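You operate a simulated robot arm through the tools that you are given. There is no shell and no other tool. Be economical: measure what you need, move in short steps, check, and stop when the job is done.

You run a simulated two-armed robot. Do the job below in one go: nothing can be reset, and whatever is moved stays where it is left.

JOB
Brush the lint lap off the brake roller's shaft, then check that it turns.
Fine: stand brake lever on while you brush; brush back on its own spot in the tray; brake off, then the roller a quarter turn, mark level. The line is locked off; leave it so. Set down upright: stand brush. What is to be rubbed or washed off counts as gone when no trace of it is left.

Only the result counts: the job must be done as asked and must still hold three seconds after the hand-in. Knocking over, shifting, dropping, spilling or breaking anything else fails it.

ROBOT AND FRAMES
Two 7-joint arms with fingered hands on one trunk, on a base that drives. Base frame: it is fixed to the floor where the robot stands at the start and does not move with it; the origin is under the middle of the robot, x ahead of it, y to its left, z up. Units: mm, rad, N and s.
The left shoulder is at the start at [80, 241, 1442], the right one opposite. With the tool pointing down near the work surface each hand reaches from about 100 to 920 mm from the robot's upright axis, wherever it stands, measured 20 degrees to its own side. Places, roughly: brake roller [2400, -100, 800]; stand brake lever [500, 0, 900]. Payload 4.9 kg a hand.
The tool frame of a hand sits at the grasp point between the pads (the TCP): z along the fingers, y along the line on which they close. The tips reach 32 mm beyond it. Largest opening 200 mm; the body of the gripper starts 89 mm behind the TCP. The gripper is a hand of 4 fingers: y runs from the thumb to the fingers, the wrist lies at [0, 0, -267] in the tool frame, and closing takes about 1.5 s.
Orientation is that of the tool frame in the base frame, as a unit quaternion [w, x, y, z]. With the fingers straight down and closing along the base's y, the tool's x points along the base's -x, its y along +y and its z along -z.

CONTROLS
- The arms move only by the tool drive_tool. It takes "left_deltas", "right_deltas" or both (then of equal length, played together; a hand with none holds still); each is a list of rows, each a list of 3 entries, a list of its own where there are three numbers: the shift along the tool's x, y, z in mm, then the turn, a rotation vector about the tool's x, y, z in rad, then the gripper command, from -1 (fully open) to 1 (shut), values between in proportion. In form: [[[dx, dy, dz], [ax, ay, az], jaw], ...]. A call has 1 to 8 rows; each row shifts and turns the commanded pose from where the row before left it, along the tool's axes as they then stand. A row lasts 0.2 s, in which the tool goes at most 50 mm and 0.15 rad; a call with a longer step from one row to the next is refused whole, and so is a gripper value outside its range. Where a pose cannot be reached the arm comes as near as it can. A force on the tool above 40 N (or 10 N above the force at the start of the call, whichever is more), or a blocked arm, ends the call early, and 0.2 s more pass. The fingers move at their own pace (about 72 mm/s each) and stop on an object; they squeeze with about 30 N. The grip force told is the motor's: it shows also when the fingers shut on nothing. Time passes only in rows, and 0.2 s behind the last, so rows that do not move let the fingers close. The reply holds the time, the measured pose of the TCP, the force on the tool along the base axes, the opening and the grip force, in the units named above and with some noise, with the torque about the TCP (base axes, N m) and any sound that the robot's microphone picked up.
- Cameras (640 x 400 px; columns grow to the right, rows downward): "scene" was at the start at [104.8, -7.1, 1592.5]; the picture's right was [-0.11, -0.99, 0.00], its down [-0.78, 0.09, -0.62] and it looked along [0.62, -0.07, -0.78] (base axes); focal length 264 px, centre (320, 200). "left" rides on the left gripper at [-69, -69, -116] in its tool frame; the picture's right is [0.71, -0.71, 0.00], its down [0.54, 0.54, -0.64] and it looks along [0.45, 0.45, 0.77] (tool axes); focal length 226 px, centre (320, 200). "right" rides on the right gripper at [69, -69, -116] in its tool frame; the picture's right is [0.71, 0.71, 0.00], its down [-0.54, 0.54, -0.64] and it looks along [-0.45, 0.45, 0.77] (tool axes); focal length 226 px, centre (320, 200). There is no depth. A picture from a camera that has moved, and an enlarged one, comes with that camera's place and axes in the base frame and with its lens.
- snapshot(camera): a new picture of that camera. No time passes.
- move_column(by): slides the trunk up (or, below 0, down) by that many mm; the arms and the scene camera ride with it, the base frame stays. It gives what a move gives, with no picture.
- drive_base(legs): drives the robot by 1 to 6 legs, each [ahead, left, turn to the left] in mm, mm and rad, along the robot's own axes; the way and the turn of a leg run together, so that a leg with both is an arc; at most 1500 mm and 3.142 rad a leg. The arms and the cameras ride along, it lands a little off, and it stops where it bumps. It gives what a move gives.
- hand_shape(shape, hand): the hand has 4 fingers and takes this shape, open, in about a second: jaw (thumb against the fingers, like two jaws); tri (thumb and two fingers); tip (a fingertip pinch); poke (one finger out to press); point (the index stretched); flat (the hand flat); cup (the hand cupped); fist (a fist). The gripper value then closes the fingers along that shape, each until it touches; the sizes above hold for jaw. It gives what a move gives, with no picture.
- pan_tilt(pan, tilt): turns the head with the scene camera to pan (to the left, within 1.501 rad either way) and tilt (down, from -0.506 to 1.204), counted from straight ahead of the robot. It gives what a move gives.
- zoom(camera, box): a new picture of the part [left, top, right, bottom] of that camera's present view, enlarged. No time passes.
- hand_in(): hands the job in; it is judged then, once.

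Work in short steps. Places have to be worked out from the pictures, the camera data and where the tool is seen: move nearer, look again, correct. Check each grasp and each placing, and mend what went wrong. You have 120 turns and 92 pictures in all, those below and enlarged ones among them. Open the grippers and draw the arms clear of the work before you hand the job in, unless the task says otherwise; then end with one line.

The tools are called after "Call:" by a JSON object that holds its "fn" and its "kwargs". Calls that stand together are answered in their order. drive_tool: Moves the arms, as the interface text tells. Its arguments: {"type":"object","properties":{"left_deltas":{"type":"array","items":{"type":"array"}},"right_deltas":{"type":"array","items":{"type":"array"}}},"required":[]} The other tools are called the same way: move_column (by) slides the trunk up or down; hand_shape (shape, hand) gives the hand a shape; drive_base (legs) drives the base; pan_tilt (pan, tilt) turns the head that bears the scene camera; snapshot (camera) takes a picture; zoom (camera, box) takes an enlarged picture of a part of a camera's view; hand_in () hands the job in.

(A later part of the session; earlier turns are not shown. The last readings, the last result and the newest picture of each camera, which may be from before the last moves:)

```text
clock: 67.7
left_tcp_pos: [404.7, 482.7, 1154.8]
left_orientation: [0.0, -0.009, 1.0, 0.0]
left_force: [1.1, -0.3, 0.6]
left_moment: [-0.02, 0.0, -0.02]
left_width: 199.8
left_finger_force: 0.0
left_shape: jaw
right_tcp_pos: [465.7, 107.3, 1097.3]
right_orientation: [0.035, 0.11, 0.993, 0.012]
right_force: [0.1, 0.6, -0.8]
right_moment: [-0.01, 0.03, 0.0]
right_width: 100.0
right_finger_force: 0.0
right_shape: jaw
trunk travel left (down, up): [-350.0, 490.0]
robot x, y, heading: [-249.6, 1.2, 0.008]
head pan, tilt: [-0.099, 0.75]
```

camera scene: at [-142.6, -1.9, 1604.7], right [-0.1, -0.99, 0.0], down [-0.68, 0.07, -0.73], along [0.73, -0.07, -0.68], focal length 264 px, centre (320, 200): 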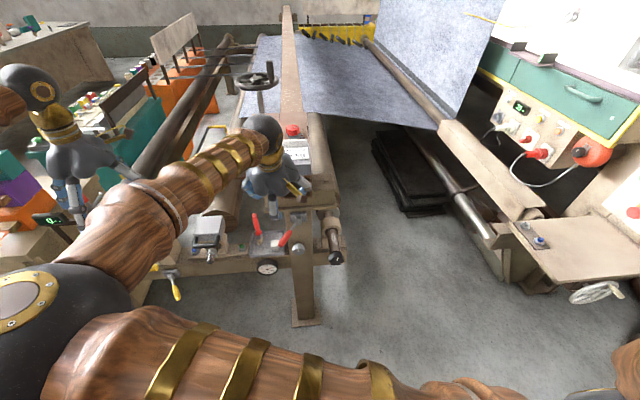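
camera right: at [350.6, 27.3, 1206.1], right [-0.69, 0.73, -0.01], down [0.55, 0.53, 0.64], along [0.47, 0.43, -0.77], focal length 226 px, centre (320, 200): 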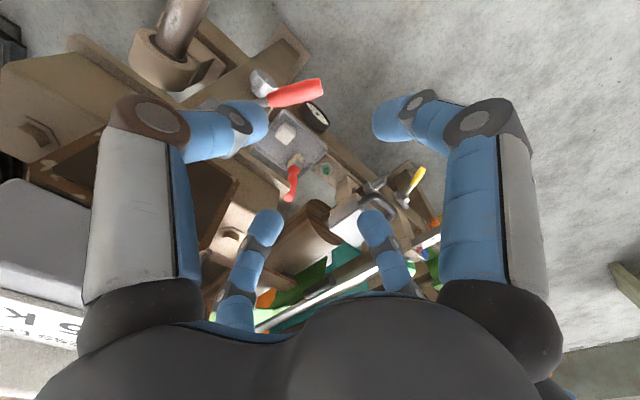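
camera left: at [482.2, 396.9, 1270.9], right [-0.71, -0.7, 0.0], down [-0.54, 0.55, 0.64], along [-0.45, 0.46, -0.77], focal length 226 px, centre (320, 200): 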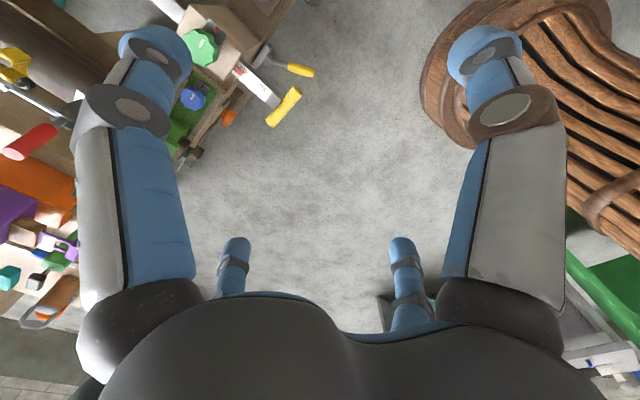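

Clear now. The hand's four fingers actually close radially on the centre, so a top grasp on the upright handle works. The left arm suits the tray better, so I'll park the right arm far right, retreating toward me first to clear the box.

Call:
{"fn": "drive_tool", "kwargs": {"right_deltas": [[[25, 0, 0], [0, 0, -0.1], 0], [[40, 0, 0], [0, 0, -0.1], 0], [[40, -20, 0], [0, 0, 0], 0], [[0, -46, 0], [0, 0, 0], 0], [[0, -46, 0], [0, 0, 0], 0], [[0, -46, 0], [0, 0, 0], 0], [[0, -46, 0], [0, 0, 0], 0], [[0, -46, 0], [0, 0, 0], 0]]}}

Call:
{"fn": "drive_tool", "kwargs": {"right_deltas": [[[0, -46, 0], [0, 0, 0], 0], [[0, -46, 0], [0, 0, 0], 0], [[0, -46, 0], [0, 0, 0], 0], [[0, -46, 0], [0, 0, 0], 0], [[0, -46, 0], [0, 0, 0], 0], [[0, -46, 0], [0, 0, 0], 0], [[0, -46, 0], [0, 0, 0], 0], [[0, -46, 0], [0, 0, 0], 0]]}}

Call:
{"fn": "snapshot", "kwargs": {"camera": "scene"}}

```text
clock: 69.5
left_tcp_pos: [405.0, 482.9, 1157.6]
left_orientation: [0.0, -0.009, 1.0, 0.001]
left_force: [0.8, 0.1, 0.1]
left_moment: [0.02, 0.02, -0.03]
left_width: 199.7
left_finger_force: 0.1
left_shape: jaw
right_tcp_pos: [357.0, -131.5, 1084.3]
right_orientation: [0.037, 0.01, 0.999, 0.009]
right_force: [0.1, -0.8, -1.0]
right_moment: [0.01, 0.04, -0.01]
right_width: 99.9
right_finger_force: 0.0
right_shape: jaw
trunk travel left (down, up): [-350.0, 490.0]
robot x, y, heading: [-250.6, 0.8, 0.007]
head pan, tilt: [-0.099, 0.75]
```

```text
clock: 71.3
left_tcp_pos: [404.5, 479.9, 1157.2]
left_orientation: [-0.001, -0.008, 1.0, 0.001]
left_force: [-0.5, 0.4, -0.8]
left_moment: [0.07, 0.03, -0.01]
left_width: 200.0
left_finger_force: 0.1
left_shape: jaw
right_tcp_pos: [349.0, -501.6, 1076.1]
right_orientation: [0.036, 0.01, 0.999, 0.01]
right_force: [0.6, 0.5, -0.3]
right_moment: [0.07, 0.01, -0.04]
right_width: 100.0
right_finger_force: 0.1
right_shape: jaw
trunk travel left (down, up): [-350.0, 490.0]
robot x, y, heading: [-247.7, 1.7, -0.001]
head pan, tilt: [-0.099, 0.75]
```

```text
34 pictures are left
camera scene: at [-138.8, -8.0, 1604.4], right [-0.09, -1.0, 0.0], down [-0.68, 0.07, -0.73], along [0.73, -0.07, -0.68], focal length 264 px, centre (320, 200)
```

scene: 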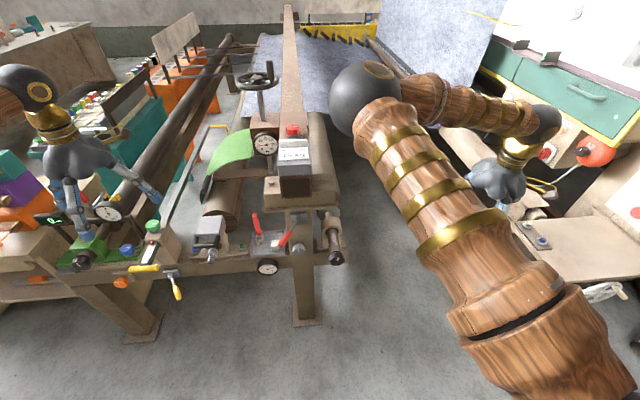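

The scene is intact. Now roll the left hand so it leans to the left (fingers pointing right and down) and bring it to a hover above the brush.

Call:
{"fn": "drive_tool", "kwargs": {"left_deltas": [[[0, 0, 0], [0.15, 0, 0], 0], [[0, 0, 0], [0.15, 0, 0], 0], [[0, 0, 0], [0.15, 0, 0], 0], [[0, 0, 0], [0.15, 0, 0], 0]]}}

Call:
{"fn": "drive_tool", "kwargs": {"left_deltas": [[[-22, -11, 36], [0, 0, 0], 0], [[-22, -11, 36], [0, 0, 0], 0], [[-22, -11, 36], [0, 0, 0], 0], [[-22, -11, 36], [0, 0, 0], 0], [[-22, -11, 36], [0, 0, 0], 0], [[-22, -11, 36], [0, 0, 0], 0], [[-22, -11, 36], [0, 0, 0], 0], [[-22, -11, 36], [0, 0, 0], 0]]}}

Call:
{"fn": "snapshot", "kwargs": {"camera": "left"}}

Call:
{"fn": "snapshot", "kwargs": {"camera": "scene"}}

```text
clock: 72.3
left_tcp_pos: [404.6, 483.6, 1154.8]
left_orientation: [0.003, -0.008, 0.955, -0.297]
left_force: [0.8, -0.1, -0.2]
left_moment: [-0.01, 0.01, 0.01]
left_width: 100.3
left_finger_force: 0.0
left_shape: jaw
right_tcp_pos: [349.6, -498.4, 1078.8]
right_orientation: [0.038, 0.01, 0.999, 0.008]
right_force: [-0.2, 0.8, 0.1]
right_moment: [-0.02, -0.03, 0.02]
right_width: 99.6
right_finger_force: 0.1
right_shape: jaw
trunk travel left (down, up): [-350.0, 490.0]
robot x, y, heading: [-252.8, 0.2, 0.002]
head pan, tilt: [-0.099, 0.75]
```

```text
clock: 74.1
left_tcp_pos: [586.3, 250.3, 968.1]
left_orientation: [0.003, -0.009, 0.955, -0.295]
left_force: [0.6, 0.2, -0.1]
left_moment: [-0.01, 0.02, -0.02]
left_width: 100.5
left_finger_force: 0.1
left_shape: jaw
right_tcp_pos: [349.1, -500.5, 1076.6]
right_orientation: [0.037, 0.01, 0.999, 0.009]
right_force: [0.6, 0.1, -0.2]
right_moment: [0.02, 0.04, -0.03]
right_width: 100.2
right_finger_force: 0.1
right_shape: jaw
trunk travel left (down, up): [-350.0, 490.0]
robot x, y, heading: [-250.5, -0.7, 0.007]
head pan, tilt: [-0.099, 0.75]
```

```text
33 pictures are left
camera left: at [654.9, 260.9, 1100.8], right [-0.7, -0.6, 0.4], down [-0.56, 0.8, 0.23], along [-0.45, -0.06, -0.89], focal length 226 px, centre (320, 200)
```

left: 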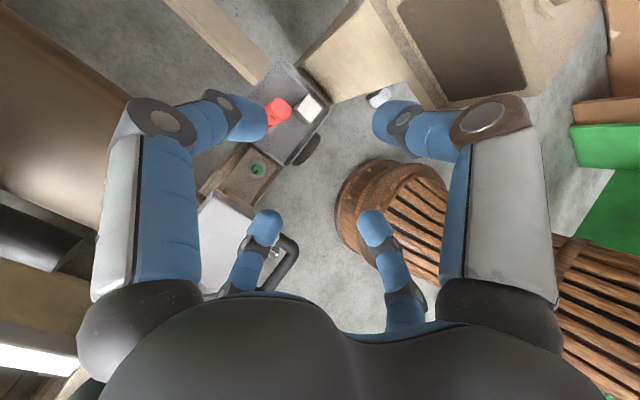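

```text
32 pictures are left
camera scene: at [-137.5, -6.5, 1604.4], right [-0.09, -1.0, 0.0], down [-0.68, 0.07, -0.73], along [0.73, -0.07, -0.68], focal length 264 px, centre (320, 200)
```

scene: 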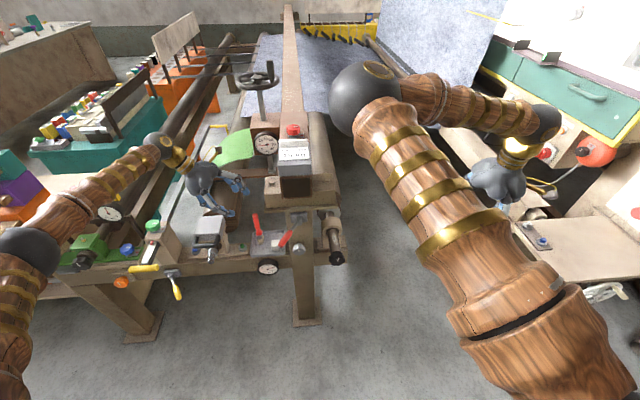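

Triangulating all views, the brush top is nearer (622,184,832). I'll shift to line up along the finger axis ~120 mm out and look again.

Call:
{"fn": "drive_tool", "kwargs": {"left_deltas": [[[-18, 18, 25], [0, 0, 0], 0], [[-18, 18, 25], [0, 0, 0], 0]]}}

Call:
{"fn": "snapshot", "kwargs": {"camera": "left"}}

Call:
{"fn": "zoom", "kwargs": {"camera": "scene", "box": [180, 160, 300, 280]}}

```text
clock: 74.7
left_tcp_pos: [621.2, 251.7, 905.4]
left_orientation: [0.002, -0.009, 0.956, -0.295]
left_force: [-0.7, -0.6, 0.5]
left_moment: [-0.05, 0.02, -0.04]
left_width: 100.5
left_finger_force: 0.0
left_shape: jaw
right_tcp_pos: [349.3, -500.9, 1077.1]
right_orientation: [0.037, 0.011, 0.999, 0.008]
right_force: [0.9, 0.2, 0.1]
right_moment: [0.0, 0.02, -0.01]
right_width: 100.4
right_finger_force: 0.2
right_shape: jaw
trunk travel left (down, up): [-350.0, 490.0]
robot x, y, heading: [-251.2, 0.7, 0.008]
head pan, tilt: [-0.099, 0.75]
```

```text
31 pictures are left
camera left: at [689.8, 261.7, 1038.3], right [-0.7, -0.6, 0.4], down [-0.56, 0.8, 0.23], along [-0.46, -0.06, -0.89], focal length 226 px, centre (320, 200)
```

left: 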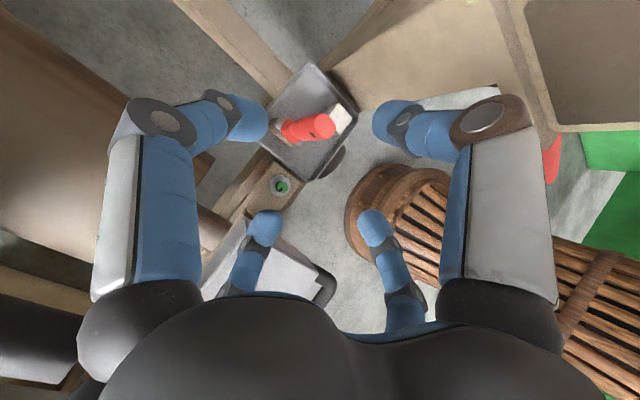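

```text
3.33 times, centred on (240, 220) of scene
camera zoom: at [-136.9, -6.5, 1604.3], right [-0.09, -1.0, 0.0], down [-0.68, 0.07, -0.73], along [0.73, -0.07, -0.68], focal length 881 px, centre (587, 133)
```

zoom: 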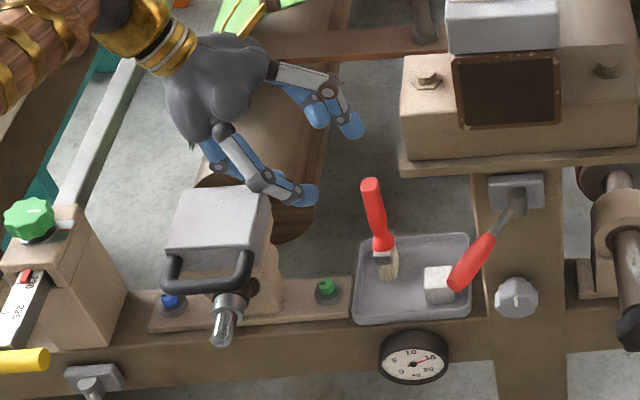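

Refined brush top ≈(629,189,838). Advance ~112 mm along the fingers with a small x correction, and check before closing.

Call:
{"fn": "drive_tool", "kwargs": {"left_deltas": [[[-4, 0, 30], [0, 0, 0], 0], [[-4, 0, 30], [0, 0, 0], 0], [[0, 0, 30], [0, 0, 0], 0], [[0, 0, 20], [0, 0, 0], 0]]}}

Call:
{"fn": "snapshot", "kwargs": {"camera": "left"}}

Call:
{"fn": "zoom", "kwargs": {"camera": "scene", "box": [200, 160, 300, 260]}}

```text
clock: 75.7
left_tcp_pos: [628.5, 192.5, 815.5]
left_orientation: [0.002, -0.01, 0.956, -0.295]
left_force: [-0.4, 0.1, -0.1]
left_moment: [0.0, 0.04, 0.02]
left_width: 100.1
left_finger_force: 0.0
left_shape: jaw
right_tcp_pos: [349.0, -498.5, 1078.0]
right_orientation: [0.037, 0.011, 0.999, 0.008]
right_force: [0.1, -0.7, -0.1]
right_moment: [0.02, 0.03, 0.0]
right_width: 100.2
right_finger_force: 0.0
right_shape: jaw
trunk travel left (down, up): [-350.0, 490.0]
robot x, y, heading: [-252.1, 1.8, 0.006]
head pan, tilt: [-0.099, 0.75]
```

```text
29 pictures are left
camera left: at [697.2, 201.7, 949.2], right [-0.7, -0.6, 0.4], down [-0.56, 0.8, 0.23], along [-0.45, -0.06, -0.89], focal length 226 px, centre (320, 200)
```

left: 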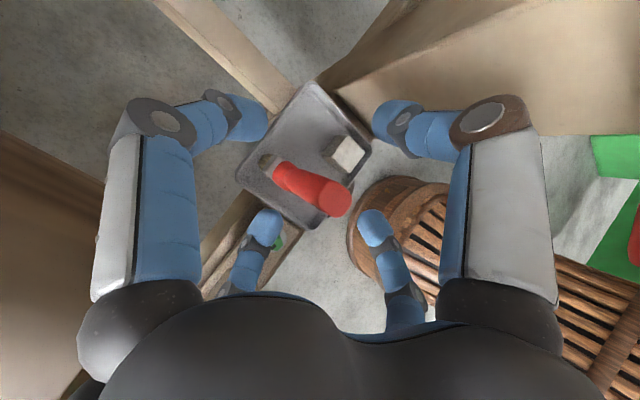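

```text
4.00 times, centred on (250, 210) of scene
camera zoom: at [-139.4, -5.5, 1604.4], right [-0.09, -1.0, 0.0], down [-0.68, 0.06, -0.73], along [0.73, -0.07, -0.68], focal length 1057 px, centre (600, 160)
```

zoom: 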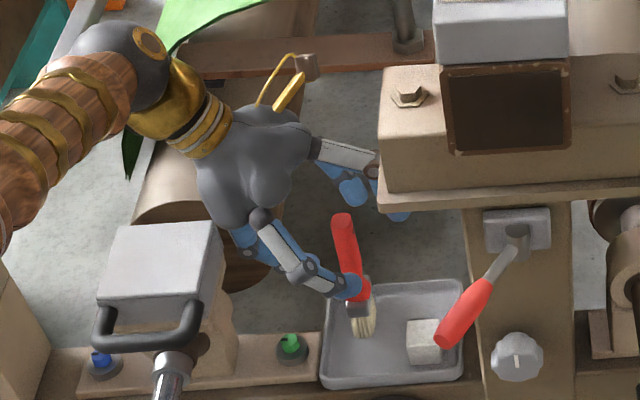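

The handle end is centred between the fingers. Small correction, then close.

Call:
{"fn": "drive_tool", "kwargs": {"left_deltas": [[[-5, -3, 0], [0, 0, 0], 0], [[0, 0, 0], [0, 0, 0], 1], [[0, 0, 0], [0, 0, 0], 1], [[0, 0, 0], [0, 0, 0], 1], [[0, 0, 0], [0, 0, 0], 1], [[0, 0, 0], [0, 0, 0], 1], [[0, 0, 0], [0, 0, 0], 1]]}}

Call:
{"fn": "snapshot", "kwargs": {"camera": "left"}}

```text
clock: 77.3
left_tcp_pos: [634.5, 188.0, 818.6]
left_orientation: [0.003, -0.008, 0.956, -0.295]
left_force: [0.5, -0.1, -1.6]
left_moment: [0.04, 0.01, 0.02]
left_width: 24.0
left_finger_force: 30.1
left_shape: jaw
right_tcp_pos: [348.0, -499.4, 1077.7]
right_orientation: [0.038, 0.009, 0.999, 0.009]
right_force: [-0.3, 0.3, -0.2]
right_moment: [0.02, 0.01, -0.04]
right_width: 100.0
right_finger_force: 0.1
right_shape: jaw
trunk travel left (down, up): [-350.0, 490.0]
robot x, y, heading: [-253.0, 2.9, 0.004]
head pan, tilt: [-0.099, 0.75]
```

```text
27 pictures are left
camera left: at [702.8, 198.2, 951.0], right [-0.7, -0.6, 0.4], down [-0.56, 0.8, 0.23], along [-0.45, -0.06, -0.89], focal length 226 px, centre (320, 200)
```

left: 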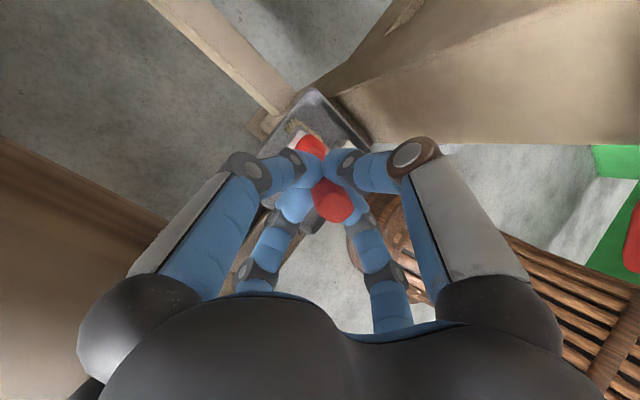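

Brush gripped (24 mm, 30 N) at TCP (634.5,188,818.6), noted for its return. Lift it slightly and draw it forward clear of the block, while moving the right arm further out of the way.

Call:
{"fn": "drive_tool", "kwargs": {"left_deltas": [[[0, -11, -17], [0, 0, 0], 1], [[0, -11, -17], [0, 0, 0], 1], [[0, -9, -20], [0, 0, 0], 1], [[35, -9, -20], [0, 0, 0], 1], [[40, -8, -12], [0, 0, 0], 1], [[40, -8, -12], [0, 0, 0], 1], [[40, -8, -12], [0, 0, 0], 1]], "right_deltas": [[[30, -38, 0], [0, 0, 0], 0], [[30, -38, 0], [0, 0, 0], 0], [[30, -38, 0], [0, 0, 0], 0], [[30, -38, 0], [0, 0, 0], 0], [[30, -38, 0], [0, 0, 0], 0], [[0, -20, 0], [0, 0, 0], 0], [[0, 0, 0], [0, 0, 0], 0]]}}

Call:
{"fn": "snapshot", "kwargs": {"camera": "scene"}}

```text
clock: 78.9
left_tcp_pos: [477.6, 196.1, 946.1]
left_orientation: [0.003, -0.008, 0.955, -0.295]
left_force: [-0.3, -0.2, -0.3]
left_moment: [0.04, 0.01, 0.02]
left_width: 23.8
left_finger_force: 29.9
left_shape: jaw
right_tcp_pos: [191.2, -705.2, 1065.5]
right_orientation: [0.038, 0.011, 0.999, 0.007]
right_force: [-0.5, -0.3, 1.3]
right_moment: [0.04, -0.03, -0.02]
right_width: 100.3
right_finger_force: 0.1
right_shape: jaw
trunk travel left (down, up): [-350.0, 490.0]
robot x, y, heading: [-251.5, 4.5, 0.005]
head pan, tilt: [-0.099, 0.75]
```

```text
26 pictures are left
camera scene: at [-141.7, -2.9, 1604.7], right [-0.09, -1.0, 0.0], down [-0.68, 0.06, -0.73], along [0.73, -0.07, -0.68], focal length 264 px, centre (320, 200)
```

scene: 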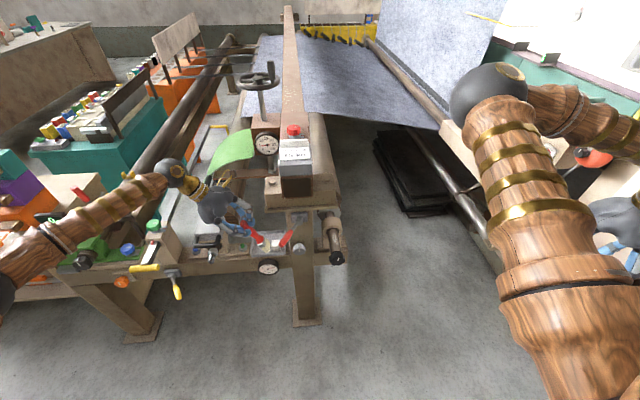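

Brush is out of the tray. Raise it above lever height and unroll the hand upright.

Call:
{"fn": "drive_tool", "kwargs": {"left_deltas": [[[10, -21, -31], [0, 0, 0], 1], [[10, -21, -31], [0, 0, 0], 1], [[10, -21, -31], [0, 0, 0], 1], [[10, -21, -31], [0, 0, 0], 1], [[0, 0, 0], [-0.15, 0, 0], 1], [[0, 0, 0], [-0.15, 0, 0], 1], [[0, 0, 0], [-0.15, 0, 0], 1], [[0, 0, 0], [-0.15, 0, 0], 1]]}}

Call:
{"fn": "drive_tool", "kwargs": {"left_deltas": [[[0, -45, 0], [0, 0, 0], 1], [[0, -45, 0], [0, 0, 0], 1], [[0, -45, 0], [0, 0, 0], 1], [[0, -45, 0], [0, 0, 0], 1], [[0, -45, 0], [0, 0, 0], 1], [[0, -45, 0], [0, 0, 0], 1], [[0, -45, 0], [0, 0, 0], 1], [[0, -45, 0], [0, 0, 0], 1]]}}

Call:
{"fn": "snapshot", "kwargs": {"camera": "scene"}}

Call:
{"fn": "snapshot", "kwargs": {"camera": "left"}}

```text
clock: 80.7
left_tcp_pos: [441.2, 193.6, 1094.1]
left_orientation: [0.0, -0.008, 1.0, 0.001]
left_force: [-0.6, 0.3, -1.1]
left_moment: [-0.02, -0.01, 0.0]
left_width: 23.8
left_finger_force: 29.9
left_shape: jaw
right_tcp_pos: [196.3, -706.4, 1063.7]
right_orientation: [0.037, 0.01, 0.999, 0.009]
right_force: [0.5, -0.1, -0.1]
right_moment: [0.04, -0.01, 0.02]
right_width: 100.0
right_finger_force: 0.0
right_shape: jaw
trunk travel left (down, up): [-350.0, 490.0]
robot x, y, heading: [-256.8, 2.6, 0.006]
head pan, tilt: [-0.099, 0.75]
```

```text
clock: 81.6
left_tcp_pos: [440.7, 65.0, 1093.7]
left_orientation: [-0.001, -0.017, 1.0, 0.005]
left_force: [-0.2, -0.2, -0.6]
left_moment: [-0.06, 0.01, 0.02]
left_width: 22.7
left_finger_force: 30.1
left_shape: jaw
right_tcp_pos: [195.0, -703.0, 1066.3]
right_orientation: [0.038, 0.01, 0.999, 0.007]
right_force: [0.2, -0.2, -0.1]
right_moment: [-0.02, 0.01, 0.0]
right_width: 99.9
right_finger_force: 0.1
right_shape: jaw
trunk travel left (down, up): [-350.0, 490.0]
robot x, y, heading: [-253.5, -0.5, 0.005]
head pan, tilt: [-0.099, 0.75]
stopped in row 4 (left hand): the force on the tool passed its limit at 57 N (the readings are from after the stop); the commanded pose is now the measured one
```

```text
25 pictures are left
camera scene: at [-140.6, -2.5, 1604.6], right [-0.09, -1.0, 0.0], down [-0.68, 0.06, -0.73], along [0.73, -0.07, -0.68], focal length 264 px, centre (320, 200)
```

scene: 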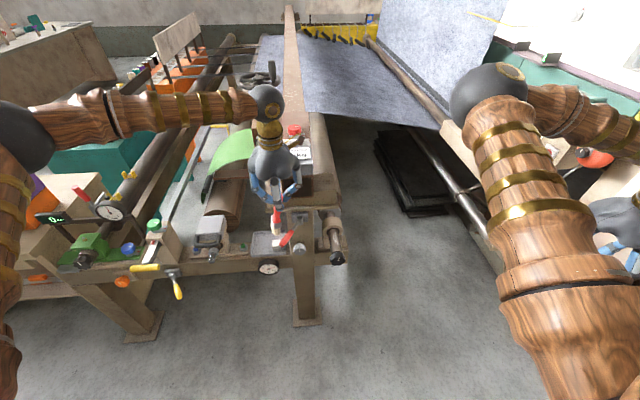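

```text
24 pictures are left
camera left: at [512.8, -3.1, 1208.1], right [-0.68, -0.73, -0.01], down [-0.56, 0.52, 0.65], along [-0.47, 0.45, -0.76], focal length 226 px, centre (320, 200)
```

left: 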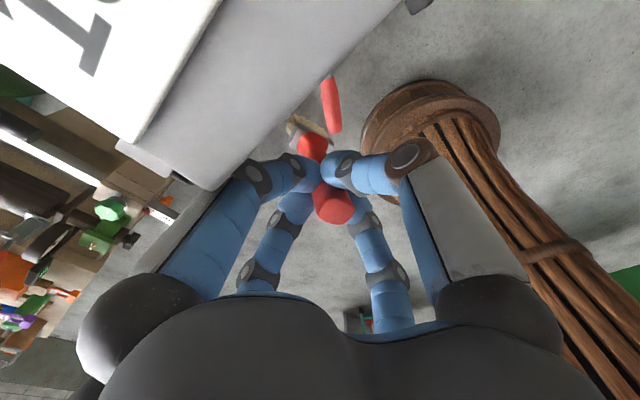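

The hand brushed the box front. Back toward me 65 mm, then cross at x≈375.

Call:
{"fn": "drive_tool", "kwargs": {"left_deltas": [[[20, 5, 0], [0, 0, 0], 1], [[45, 0, 0], [0, 0, 0], 1], [[0, -45, 0], [0, 0, 0], 1], [[0, -45, 0], [0, 0, 0], 1], [[0, -45, 0], [0, 0, 0], 1], [[0, -45, 0], [0, 0, 0], 1], [[0, -45, 0], [0, 0, 0], 1], [[0, -45, 0], [0, 0, 0], 1]]}}

Call:
{"fn": "snapshot", "kwargs": {"camera": "scene"}}

```text
clock: 83.4
left_tcp_pos: [384.8, -206.0, 1090.6]
left_orientation: [-0.002, -0.016, 1.0, 0.008]
left_force: [-0.1, -0.1, -0.5]
left_moment: [-0.02, 0.01, 0.01]
left_width: 23.0
left_finger_force: 30.1
left_shape: jaw
right_tcp_pos: [195.6, -706.1, 1063.1]
right_orientation: [0.038, 0.01, 0.999, 0.009]
right_force: [-0.9, -0.4, -0.3]
right_moment: [0.02, 0.01, -0.01]
right_width: 100.1
right_finger_force: 0.0
right_shape: jaw
trunk travel left (down, up): [-350.0, 490.0]
robot x, y, heading: [-250.0, 1.7, 0.007]
head pan, tilt: [-0.099, 0.75]
```

```text
23 pictures are left
camera scene: at [-139.8, -7.6, 1604.5], right [-0.09, -1.0, 0.0], down [-0.68, 0.06, -0.73], along [0.73, -0.07, -0.68], focal length 264 px, centre (320, 200)
```

scene: 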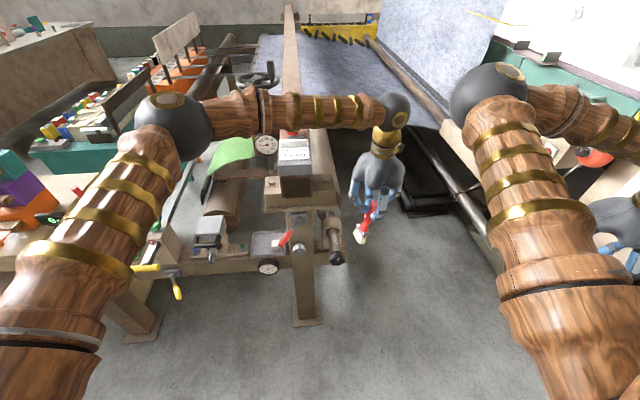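

Call:
{"fn": "zoom", "kwargs": {"camera": "scene", "box": [300, 150, 420, 270]}}

```text
3.33 times, centred on (360, 210) of scene
camera zoom: at [-139.8, -7.6, 1604.5], right [-0.09, -1.0, 0.0], down [-0.68, 0.06, -0.73], along [0.73, -0.07, -0.68], focal length 881 px, centre (187, 167)
```

zoom: 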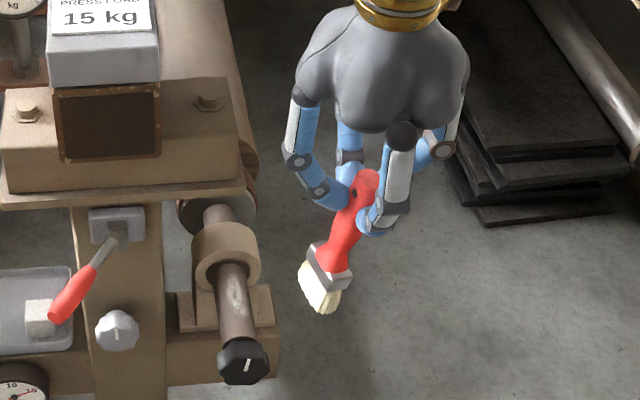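

The handle has aligned itself with the fingers, so the bristle tips sit about (0,+16,-172) from the TCP. I'll lean the hand 0.3 rad to the right, normal to the lint area, and hover the tips above it (x≈510, y≈-130).

Call:
{"fn": "drive_tool", "kwargs": {"left_deltas": [[[0, 0, 0], [-0.15, 0, 0], 1], [[0, 0, 0], [-0.15, 0, 0], 1], [[-31, -5, 25], [0, 0, 0], 1], [[-31, -5, 25], [0, 0, 0], 1], [[-31, -5, 25], [0, 0, 0], 1], [[-31, -5, 25], [0, 0, 0], 1]]}}

Call:
{"fn": "zoom", "kwargs": {"camera": "scene", "box": [280, 160, 400, 280]}}

Call:
{"fn": "snapshot", "kwargs": {"camera": "left"}}

```text
clock: 84.8
left_tcp_pos: [510.3, -190.0, 988.8]
left_orientation: [-0.005, -0.015, 0.988, 0.156]
left_force: [1.0, 0.3, -0.8]
left_moment: [-0.1, 0.07, 0.02]
left_width: 23.0
left_finger_force: 29.7
left_shape: jaw
right_tcp_pos: [195.8, -706.6, 1063.7]
right_orientation: [0.038, 0.01, 0.999, 0.009]
right_force: [0.8, 0.6, -0.4]
right_moment: [0.03, -0.03, -0.01]
right_width: 99.9
right_finger_force: 0.1
right_shape: jaw
trunk travel left (down, up): [-350.0, 490.0]
robot x, y, heading: [-246.4, 0.8, 0.009]
head pan, tilt: [-0.099, 0.75]
```

```text
3.33 times, centred on (340, 220) of scene
camera zoom: at [-138.7, -7.2, 1604.5], right [-0.09, -1.0, 0.0], down [-0.68, 0.06, -0.73], along [0.73, -0.07, -0.68], focal length 881 px, centre (253, 133)
```

zoom: 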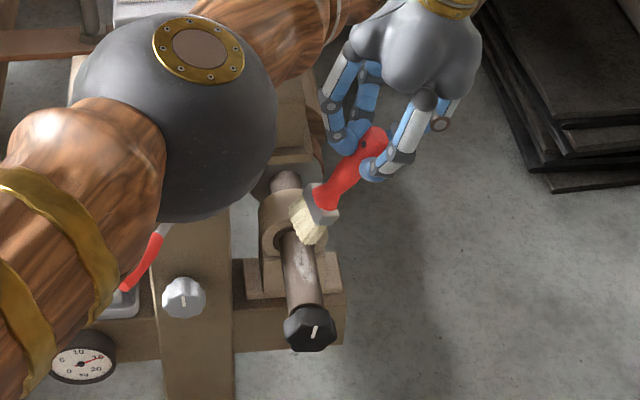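

```text
20 pictures are left
camera left: at [582.0, -288.5, 1076.4], right [-0.69, -0.69, -0.22], down [-0.55, 0.3, 0.78], along [-0.48, 0.65, -0.59], focal length 226 px, centre (320, 200)
```

left: 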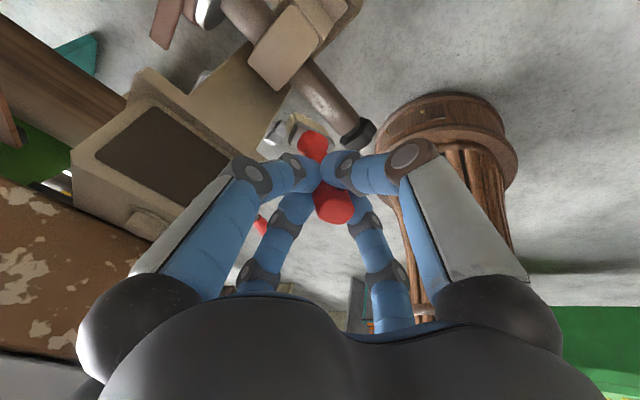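

Tips are at about (511,-125,830), right over the lint. Lower onto the shaft and check the contact force.

Call:
{"fn": "drive_tool", "kwargs": {"left_deltas": [[[10, -6, 12], [0, 0, 0], 1], [[10, -6, 12], [0, 0, 0], 1], [[0, -3, 6], [0, 0, 0], 1], [[0, -2, 4], [0, 0, 0], 1], [[0, -1, 4], [0, 0, 0], 1]]}}

Call:
{"fn": "zoom", "kwargs": {"camera": "scene", "box": [310, 190, 390, 270]}}

```text
clock: 86.0
left_tcp_pos: [488.8, -194.7, 947.4]
left_orientation: [-0.004, -0.015, 0.988, 0.156]
left_force: [0.2, 0.5, -0.9]
left_moment: [-0.05, -0.02, -0.01]
left_width: 22.8
left_finger_force: 29.8
left_shape: jaw
right_tcp_pos: [195.5, -705.2, 1065.1]
right_orientation: [0.037, 0.011, 0.999, 0.008]
right_force: [0.1, 0.6, -0.6]
right_moment: [-0.01, -0.02, -0.03]
right_width: 100.1
right_finger_force: 0.0
right_shape: jaw
trunk travel left (down, up): [-350.0, 490.0]
robot x, y, heading: [-249.3, 3.3, 0.005]
head pan, tilt: [-0.099, 0.75]
```

```text
5.00 times, centred on (350, 230) of scene
camera zoom: at [-139.1, -5.4, 1604.5], right [-0.09, -1.0, 0.0], down [-0.68, 0.06, -0.73], along [0.73, -0.07, -0.68], focal length 1321 px, centre (170, 50)
```

zoom: 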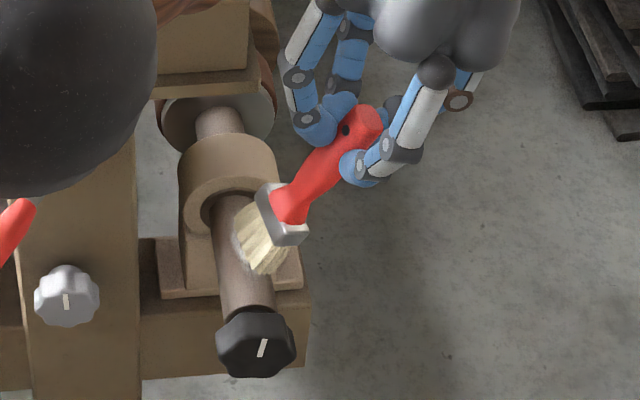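

No contact force yet and the tips are a bit right of the shaft top. Shift +y slightly and lower further in small steps.

Call:
{"fn": "drive_tool", "kwargs": {"left_deltas": [[[0, 6, -2], [0, 0, 0], 1], [[0, -1, 4], [0, 0, 0], 1], [[0, -1, 4], [0, 0, 0], 1], [[0, -1, 4], [0, 0, 0], 1]]}}

```text
clock: 87.0
left_tcp_pos: [490.4, -188.7, 937.6]
left_orientation: [-0.005, -0.015, 0.988, 0.155]
left_force: [-0.1, -1.8, -0.5]
left_moment: [-0.06, 0.0, 0.0]
left_width: 23.1
left_finger_force: 30.1
left_shape: jaw
right_tcp_pos: [196.1, -706.0, 1063.5]
right_orientation: [0.038, 0.011, 0.999, 0.008]
right_force: [0.4, -0.4, 1.0]
right_moment: [0.04, 0.0, 0.01]
right_width: 100.1
right_finger_force: 0.1
right_shape: jaw
trunk travel left (down, up): [-350.0, 490.0]
robot x, y, heading: [-252.2, 3.8, 0.008]
head pan, tilt: [-0.099, 0.75]
```

Call:
{"fn": "drive_tool", "kwargs": {"left_deltas": [[[0, -1, 4], [0, 0, 0], 1], [[0, -1, 4], [0, 0, 0], 1]]}}

Call:
{"fn": "zoom", "kwargs": {"camera": "scene", "box": [310, 190, 390, 270]}}

```text
clock: 87.6
left_tcp_pos: [487.7, -190.8, 933.3]
left_orientation: [-0.002, -0.014, 0.988, 0.155]
left_force: [2.7, -6.1, 16.8]
left_moment: [0.08, 0.08, 0.01]
left_width: 22.9
left_finger_force: 30.3
left_shape: jaw
right_tcp_pos: [193.4, -706.1, 1065.1]
right_orientation: [0.039, 0.01, 0.999, 0.008]
right_force: [-0.5, 0.4, 0.2]
right_moment: [0.02, 0.02, -0.01]
right_width: 100.0
right_finger_force: 0.0
right_shape: jaw
trunk travel left (down, up): [-350.0, 490.0]
robot x, y, heading: [-252.0, -1.2, 0.005]
head pan, tilt: [-0.099, 0.75]
```

```text
5.00 times, centred on (350, 230) of scene
camera zoom: at [-141.9, -5.8, 1605.1], right [-0.09, -1.0, 0.0], down [-0.68, 0.06, -0.73], along [0.73, -0.07, -0.68], focal length 1321 px, centre (170, 50)
```

zoom: 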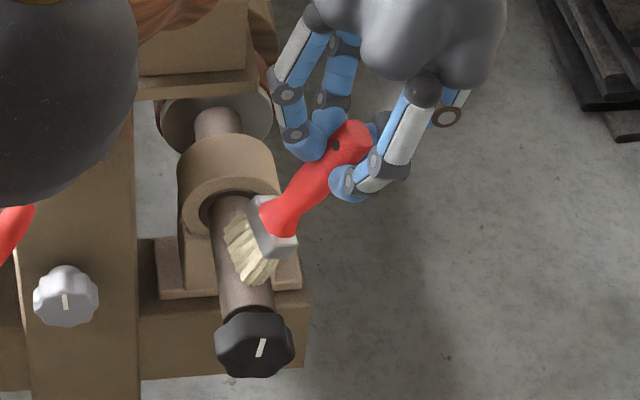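

Contact of about 17 N with the bristles on the shaft. Brush back and forth along it.

Call:
{"fn": "drive_tool", "kwargs": {"left_deltas": [[[-18, 0, 0], [0, 0, 0], 1], [[-17, 0, 0], [0, 0, 0], 1], [[18, 0, 0], [0, 0, 0], 1], [[18, 0, 0], [0, 0, 0], 1], [[15, 0, 0], [0, 0, 0], 1], [[-18, 0, 0], [0, 0, 0], 1], [[-18, 0, 0], [0, 0, 0], 1], [[-15, 0, 0], [0, 0, 0], 1]]}}

Call:
{"fn": "drive_tool", "kwargs": {"left_deltas": [[[18, 2, 0], [0, 0, 0], 1], [[18, 2, 0], [0, 0, 0], 1], [[15, 2, 0], [0, 0, 0], 1], [[-18, 2, 0], [0, 0, 0], 1], [[-18, 0, 0], [0, 0, 0], 1], [[-15, -4, 0], [0, 0, 0], 1], [[18, -6, 0], [0, 0, 0], 1], [[18, -4, 0], [0, 0, 0], 1]]}}

Call:
{"fn": "drive_tool", "kwargs": {"left_deltas": [[[0, 0, -30], [0, 0, 0], 1], [[0, -30, -30], [0, 0, 0], 1], [[0, -40, 0], [0, 0, 0], 1]]}}

Call:
{"fn": "zoom", "kwargs": {"camera": "scene", "box": [310, 190, 390, 270]}}

```text
clock: 89.4
left_tcp_pos: [508.9, -176.2, 933.7]
left_orientation: [-0.004, -0.016, 0.988, 0.156]
left_force: [-6.3, -6.6, 18.4]
left_moment: [-0.21, 0.87, 0.31]
left_width: 25.1
left_finger_force: 30.4
left_shape: jaw
left hand out of reach, approached as far as the arm can: row 1, 2
right_tcp_pos: [191.9, -706.4, 1064.3]
right_orientation: [0.039, 0.01, 0.999, 0.009]
right_force: [-0.1, 0.5, 0.9]
right_moment: [0.03, -0.04, -0.03]
right_width: 99.9
right_finger_force: 0.0
right_shape: jaw
trunk travel left (down, up): [-350.0, 490.0]
robot x, y, heading: [-252.3, -1.5, 0.007]
head pan, tilt: [-0.099, 0.75]
```

```text
clock: 91.2
left_tcp_pos: [474.3, -181.3, 932.6]
left_orientation: [-0.002, -0.015, 0.988, 0.156]
left_force: [0.4, -6.5, 21.5]
left_moment: [0.25, -0.16, -0.03]
left_width: 24.0
left_finger_force: 29.7
left_shape: jaw
right_tcp_pos: [193.1, -705.3, 1065.6]
right_orientation: [0.038, 0.009, 0.999, 0.008]
right_force: [-0.1, 0.0, -0.3]
right_moment: [-0.02, 0.01, -0.03]
right_width: 100.0
right_finger_force: 0.0
right_shape: jaw
trunk travel left (down, up): [-350.0, 490.0]
robot x, y, heading: [-250.2, 2.4, 0.007]
head pan, tilt: [-0.099, 0.75]
```

```text
clock: 92.0
left_tcp_pos: [464.9, -245.0, 972.6]
left_orientation: [-0.004, -0.017, 0.987, 0.157]
left_force: [0.5, 0.6, -0.1]
left_moment: [-0.03, 0.04, 0.01]
left_width: 23.5
left_finger_force: 29.9
left_shape: jaw
left hand out of reach, approached as far as the arm can: row 3
right_tcp_pos: [194.9, -706.7, 1064.1]
right_orientation: [0.038, 0.01, 0.999, 0.009]
right_force: [-0.2, -0.4, -0.6]
right_moment: [-0.02, -0.01, 0.03]
right_width: 100.0
right_finger_force: 0.0
right_shape: jaw
trunk travel left (down, up): [-350.0, 490.0]
robot x, y, heading: [-252.2, 1.9, 0.008]
head pan, tilt: [-0.099, 0.75]
```

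```text
5.00 times, centred on (350, 230) of scene
camera zoom: at [-139.8, -7.1, 1604.5], right [-0.09, -1.0, 0.0], down [-0.68, 0.06, -0.73], along [0.73, -0.07, -0.68], focal length 1321 px, centre (170, 50)
```

zoom: 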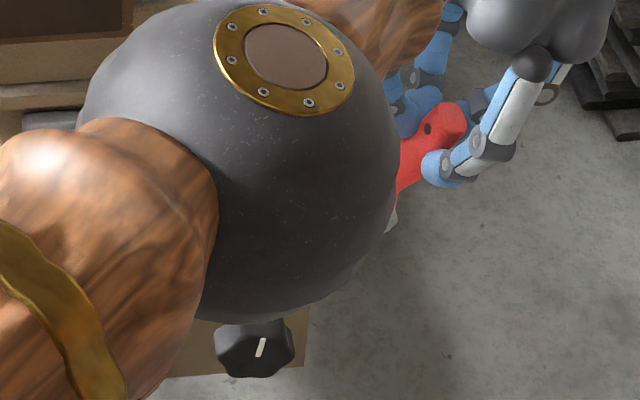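

The elbow blocks the head view, so I'll use the left hand camera.

Call:
{"fn": "zoom", "kwargs": {"camera": "left", "box": [200, 0, 420, 140]}}

```text
2.86 times, centred on (310, 70) of left
camera zoom: at [537.2, -344.4, 1059.5], right [-0.69, -0.7, -0.22], down [-0.55, 0.3, 0.78], along [-0.48, 0.65, -0.59], focal length 646 px, centre (349, 571)
```

zoom: 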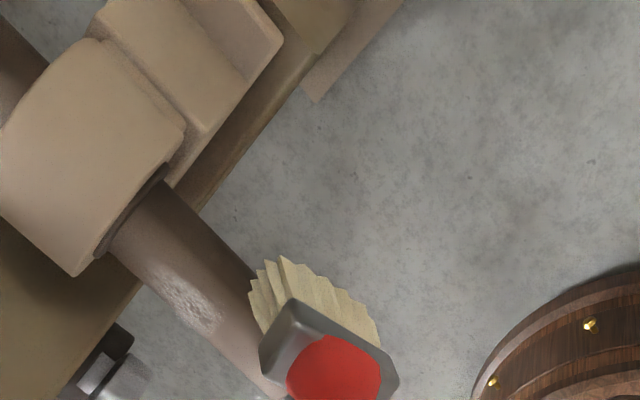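

Lint remains at (512,-128) on top of the shaft; my strokes ran too far right (tips now offset ≈(+27,+36,-143) from the TCP). Reposition over it and lower to contact.

Call:
{"fn": "drive_tool", "kwargs": {"left_deltas": [[[-10, 36, 18], [0, 0, 0], 1], [[-10, 35, 18], [0, 0, 0], 1], [[0, -3, 13], [0, 0, 0], 1], [[0, -1, 4], [0, 0, 0], 1], [[0, -1, 4], [0, 0, 0], 1]]}}

Call:
{"fn": "zoom", "kwargs": {"camera": "left", "box": [200, 0, 420, 140]}}

```text
clock: 93.2
left_tcp_pos: [507.8, -182.8, 934.4]
left_orientation: [-0.003, -0.015, 0.988, 0.155]
left_force: [-0.1, -1.4, 5.4]
left_moment: [-0.04, 0.06, 0.04]
left_width: 23.6
left_finger_force: 30.0
left_shape: jaw
left hand out of reach, approached as far as the arm can: row 1, 2
right_tcp_pos: [195.3, -705.2, 1064.2]
right_orientation: [0.037, 0.01, 0.999, 0.008]
right_force: [0.7, -0.5, 0.0]
right_moment: [0.02, 0.0, -0.01]
right_width: 99.9
right_finger_force: 0.0
right_shape: jaw
trunk travel left (down, up): [-350.0, 490.0]
robot x, y, heading: [-253.1, 0.3, 0.01]
head pan, tilt: [-0.099, 0.75]
```

```text
2.86 times, centred on (310, 70) of left
camera zoom: at [579.1, -282.1, 1022.2], right [-0.69, -0.69, -0.21], down [-0.55, 0.3, 0.78], along [-0.48, 0.65, -0.59], focal length 646 px, centre (349, 571)
```

zoom: 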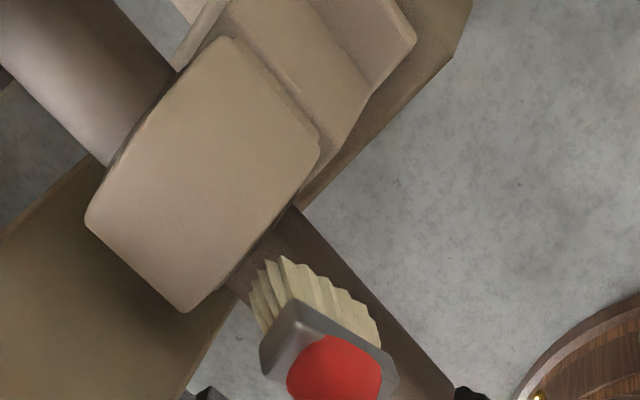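

Contact again but the tips are near the bearing end. Stroke toward me and leftward across the lint.

Call:
{"fn": "drive_tool", "kwargs": {"left_deltas": [[[15, 7, 0], [0, 0, 0], 1], [[15, 7, 0], [0, 0, 0], 1], [[15, 6, 1], [0, 0, 0], 1], [[15, 0, 1], [0, 0, 0], 1], [[-18, 0, 1], [0, 0, 0], 1], [[-18, 0, 1], [0, 0, 0], 1]]}}

Call:
{"fn": "drive_tool", "kwargs": {"left_deltas": [[[18, 0, 0], [0, 0, 0], 1], [[18, 0, 0], [0, 0, 0], 1], [[-18, 0, 0], [0, 0, 0], 1], [[-18, 3, 0], [0, 0, 0], 1], [[18, 3, 0], [0, 0, 0], 1], [[18, 0, 0], [0, 0, 0], 1], [[-18, 3, 0], [0, 0, 0], 1], [[18, 0, 0], [0, 0, 0], 1]]}}

Call:
{"fn": "zoom", "kwargs": {"camera": "left", "box": [200, 0, 420, 140]}}

```text
clock: 94.6
left_tcp_pos: [504.7, -184.5, 931.9]
left_orientation: [-0.005, -0.015, 0.988, 0.156]
left_force: [-1.1, -1.1, 0.6]
left_moment: [-0.21, 0.15, 0.06]
left_width: 23.6
left_finger_force: 29.9
left_shape: jaw
left hand out of reach, approached as far as the arm can: row 1, 2, 3, 4, 5, 6
right_tcp_pos: [194.6, -706.4, 1063.9]
right_orientation: [0.038, 0.01, 0.999, 0.008]
right_force: [0.2, 0.7, 0.6]
right_moment: [0.01, -0.01, -0.01]
right_width: 100.0
right_finger_force: 0.1
right_shape: jaw
trunk travel left (down, up): [-350.0, 490.0]
robot x, y, heading: [-255.2, 3.2, 0.008]
head pan, tilt: [-0.099, 0.75]
```

```text
clock: 96.4
left_tcp_pos: [484.4, -205.9, 925.6]
left_orientation: [-0.006, -0.016, 0.987, 0.157]
left_force: [-1.0, -0.6, -1.4]
left_moment: [-0.06, 0.01, -0.05]
left_width: 23.8
left_finger_force: 30.0
left_shape: jaw
left hand out of reach, approached as far as the arm can: row 1, 2, 3, 4, 5, 6, 7, 8
right_tcp_pos: [193.6, -708.2, 1063.7]
right_orientation: [0.038, 0.01, 0.999, 0.01]
right_force: [0.0, -0.6, -0.3]
right_moment: [0.02, -0.01, -0.01]
right_width: 100.1
right_finger_force: 0.0
right_shape: jaw
trunk travel left (down, up): [-350.0, 490.0]
robot x, y, heading: [-251.5, 3.4, 0.007]
head pan, tilt: [-0.099, 0.75]
```

```text
2.86 times, centred on (310, 70) of left
camera zoom: at [556.2, -305.1, 1012.4], right [-0.69, -0.69, -0.22], down [-0.55, 0.3, 0.78], along [-0.48, 0.66, -0.58], focal length 646 px, centre (349, 571)
```

zoom: 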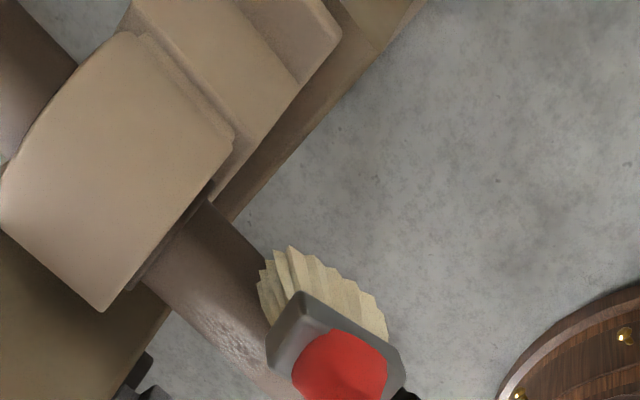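

The lint is fading; the arm is just at its reach limit. Lift, draw back, and drive the base 120 mm forward for better reach.

Call:
{"fn": "drive_tool", "kwargs": {"left_deltas": [[[0, -10, -40], [0, 0, 0], 1], [[0, 0, -40], [0, 0, 0], 1], [[40, 0, 0], [0, 0, 0], 1], [[40, 0, 0], [0, 0, 0], 1], [[40, 0, 0], [0, 0, 0], 1]]}}

Call:
{"fn": "drive_base", "kwargs": {"legs": [[120, 0, 0]]}}

```text
clock: 97.6
left_tcp_pos: [416.7, -292.4, 991.2]
left_orientation: [-0.005, -0.016, 0.987, 0.158]
left_force: [-1.1, -0.1, -1.1]
left_moment: [-0.03, 0.09, -0.03]
left_width: 23.7
left_finger_force: 30.0
left_shape: jaw
left hand out of reach, approached as far as the arm can: row 1, 3, 4, 5
right_tcp_pos: [194.1, -706.8, 1063.4]
right_orientation: [0.038, 0.01, 0.999, 0.008]
right_force: [-0.4, -0.4, -1.0]
right_moment: [0.06, 0.0, 0.01]
right_width: 99.8
right_finger_force: 0.1
right_shape: jaw
trunk travel left (down, up): [-350.0, 490.0]
robot x, y, heading: [-252.2, 2.5, 0.007]
head pan, tilt: [-0.099, 0.75]
```

```text
clock: 98.8
left_tcp_pos: [536.4, -289.8, 991.6]
left_orientation: [-0.006, -0.016, 0.987, 0.157]
left_force: [-0.2, -0.2, -1.8]
left_moment: [-0.01, 0.02, 0.01]
left_width: 23.7
left_finger_force: 29.8
left_shape: jaw
right_tcp_pos: [314.3, -704.3, 1065.9]
right_orientation: [0.038, 0.011, 0.999, 0.008]
right_force: [-0.5, 1.2, -0.1]
right_moment: [0.0, -0.01, 0.0]
right_width: 100.0
right_finger_force: 0.1
right_shape: jaw
trunk travel left (down, up): [-350.0, 490.0]
robot x, y, heading: [-131.4, 2.3, 0.013]
head pan, tilt: [-0.099, 0.75]
```

The limit is in the rightward lean rather than reach. I'll back the base up again, set the hand upright, and pitch it slightly forward so the brush reaches ahead and the hand stays clear of the block.

Call:
{"fn": "drive_base", "kwargs": {"legs": [[-120, 0, 0]]}}

Call:
{"fn": "drive_tool", "kwargs": {"left_deltas": [[[0, 0, -20], [0.15, 0, 0], 1], [[0, 0, -20], [0.15, 0, 0], 1], [[0, 0, 0], [0, -0.15, 0], 1], [[0, 0, 0], [0, -0.15, 0], 1]]}}

```text
clock: 100.0
left_tcp_pos: [419.2, -290.0, 989.5]
left_orientation: [-0.006, -0.017, 0.987, 0.157]
left_force: [0.7, -0.8, -0.9]
left_moment: [-0.02, 0.02, 0.01]
left_width: 23.5
left_finger_force: 29.6
left_shape: jaw
right_tcp_pos: [196.2, -705.8, 1064.6]
right_orientation: [0.036, 0.01, 0.999, 0.008]
right_force: [-0.5, 0.2, 0.0]
right_moment: [-0.01, 0.04, -0.02]
right_width: 100.2
right_finger_force: 0.0
right_shape: jaw
trunk travel left (down, up): [-350.0, 490.0]
robot x, y, heading: [-253.4, 4.1, 0.008]
head pan, tilt: [-0.099, 0.75]
```

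```text
clock: 101.0
left_tcp_pos: [493.1, -375.0, 1024.9]
left_orientation: [0.147, -0.015, 0.989, 0.012]
left_force: [-0.6, 1.0, -2.0]
left_moment: [-0.01, 0.09, 0.0]
left_width: 23.7
left_finger_force: 30.4
left_shape: jaw
left hand out of reach, approached as far as the arm can: row 1, 2, 3, 4
right_tcp_pos: [194.8, -706.3, 1064.0]
right_orientation: [0.038, 0.01, 0.999, 0.008]
right_force: [0.1, 0.9, 0.1]
right_moment: [0.03, 0.0, -0.02]
right_width: 100.1
right_finger_force: 0.0
right_shape: jaw
trunk travel left (down, up): [-350.0, 490.0]
robot x, y, heading: [-253.9, -1.5, 0.005]
head pan, tilt: [-0.099, 0.75]
```

Call:
{"fn": "drive_tool", "kwargs": {"left_deltas": [[[11, 38, 1], [0, 0, 0], 1], [[11, 38, 1], [0, 0, 0], 1], [[11, 38, 1], [0, 0, 0], 1], [[11, 38, 1], [0, 0, 0], 1], [[11, 38, 1], [0, 0, 0], 1], [[11, 35, 1], [0, 0, 0], 1]]}}

Call:
{"fn": "snapshot", "kwargs": {"camera": "scene"}}

```text
clock: 102.5
left_tcp_pos: [569.4, -287.8, 988.2]
left_orientation: [0.145, -0.015, 0.989, 0.012]
left_force: [0.6, 0.1, -0.5]
left_moment: [-0.04, 0.07, -0.01]
left_width: 23.3
left_finger_force: 30.4
left_shape: jaw
left hand out of reach, approached as far as the arm can: row 1, 2, 3, 4, 5, 6
right_tcp_pos: [196.0, -704.8, 1065.1]
right_orientation: [0.038, 0.009, 0.999, 0.009]
right_force: [-1.1, 0.5, 0.7]
right_moment: [0.02, 0.01, 0.0]
right_width: 100.4
right_finger_force: 0.1
right_shape: jaw
trunk travel left (down, up): [-350.0, 490.0]
robot x, y, heading: [-256.7, 2.3, 0.008]
head pan, tilt: [-0.099, 0.75]
```

```text
13 pictures are left
camera scene: at [-139.1, -4.2, 1604.4], right [-0.09, -1.0, 0.0], down [-0.68, 0.06, -0.73], along [0.73, -0.07, -0.68], focal length 264 px, centre (320, 200)
```

scene: 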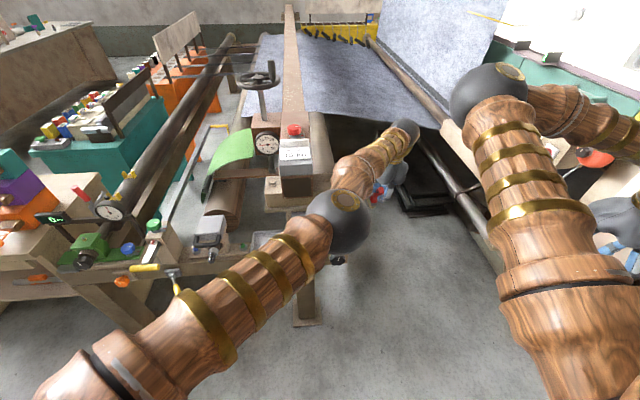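

The elbow has slid into a low posture at a joint limit. Un-pitch, raise, and come back toward the earlier good pose (384,-206,1090).

Call:
{"fn": "drive_tool", "kwargs": {"left_deltas": [[[0, 0, -40], [0, 0.15, 0], 1], [[0, 0, -40], [0, 0.15, 0], 1], [[20, 0, -40], [0, 0, 0], 1], [[45, 10, 0], [0, 0, 0], 1], [[45, 15, 0], [0, 0, 0], 1], [[40, 25, 0], [0, 0, 0], 1], [[35, 30, 0], [0, 0, 0], 1]]}}

```text
clock: 104.0
left_tcp_pos: [482.7, -305.7, 1111.1]
left_orientation: [-0.004, -0.016, 1.0, 0.009]
left_force: [-0.5, -0.7, -0.9]
left_moment: [0.03, 0.02, -0.01]
left_width: 23.8
left_finger_force: 29.8
left_shape: jaw
left hand out of reach, approached as far as the arm can: row 1, 2, 3, 4, 5, 6, 7
right_tcp_pos: [195.3, -705.0, 1064.7]
right_orientation: [0.038, 0.008, 0.999, 0.008]
right_force: [0.5, -0.1, 0.1]
right_moment: [0.0, -0.04, 0.0]
right_width: 100.0
right_finger_force: 0.0
right_shape: jaw
trunk travel left (down, up): [-350.0, 490.0]
robot x, y, heading: [-251.2, 3.5, 0.007]
head pan, tilt: [-0.099, 0.75]
```

Call:
{"fn": "drive_tool", "kwargs": {"left_deltas": [[[0, 35, -30], [0, 0, 0], 1], [[0, 35, -30], [0, 0, 0], 1], [[10, 40, -10], [0, 0, 0], 1], [[20, 40, 0], [0, 0, 0], 1], [[20, 40, 0], [0, 0, 0], 1], [[20, 40, 0], [0, 0, 0], 1]]}}

Call:
{"fn": "snapshot", "kwargs": {"camera": "scene"}}

```text
clock: 105.5
left_tcp_pos: [559.3, -179.3, 1210.7]
left_orientation: [-0.004, -0.017, 1.0, 0.007]
left_force: [0.6, 0.0, -1.0]
left_moment: [-0.03, 0.0, 0.0]
left_width: 23.4
left_finger_force: 30.1
left_shape: jaw
left hand out of reach, approached as far as the arm can: row 1, 2, 3, 4, 5, 6
right_tcp_pos: [195.6, -704.6, 1064.8]
right_orientation: [0.037, 0.009, 0.999, 0.007]
right_force: [0.7, -0.4, 0.4]
right_moment: [-0.01, 0.02, -0.01]
right_width: 100.0
right_finger_force: 0.1
right_shape: jaw
trunk travel left (down, up): [-350.0, 490.0]
robot x, y, heading: [-249.7, -1.1, 0.009]
head pan, tilt: [-0.099, 0.75]
```

```text
12 pictures are left
camera scene: at [-139.4, -4.1, 1604.4], right [-0.09, -1.0, 0.0], down [-0.68, 0.06, -0.73], along [0.73, -0.07, -0.68], focal length 264 px, centre (320, 200)
```

scene: 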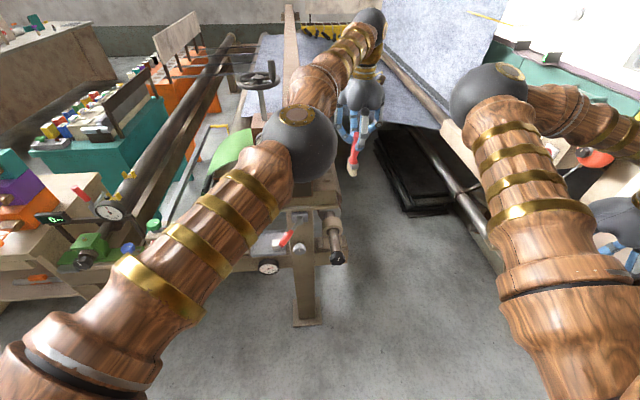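

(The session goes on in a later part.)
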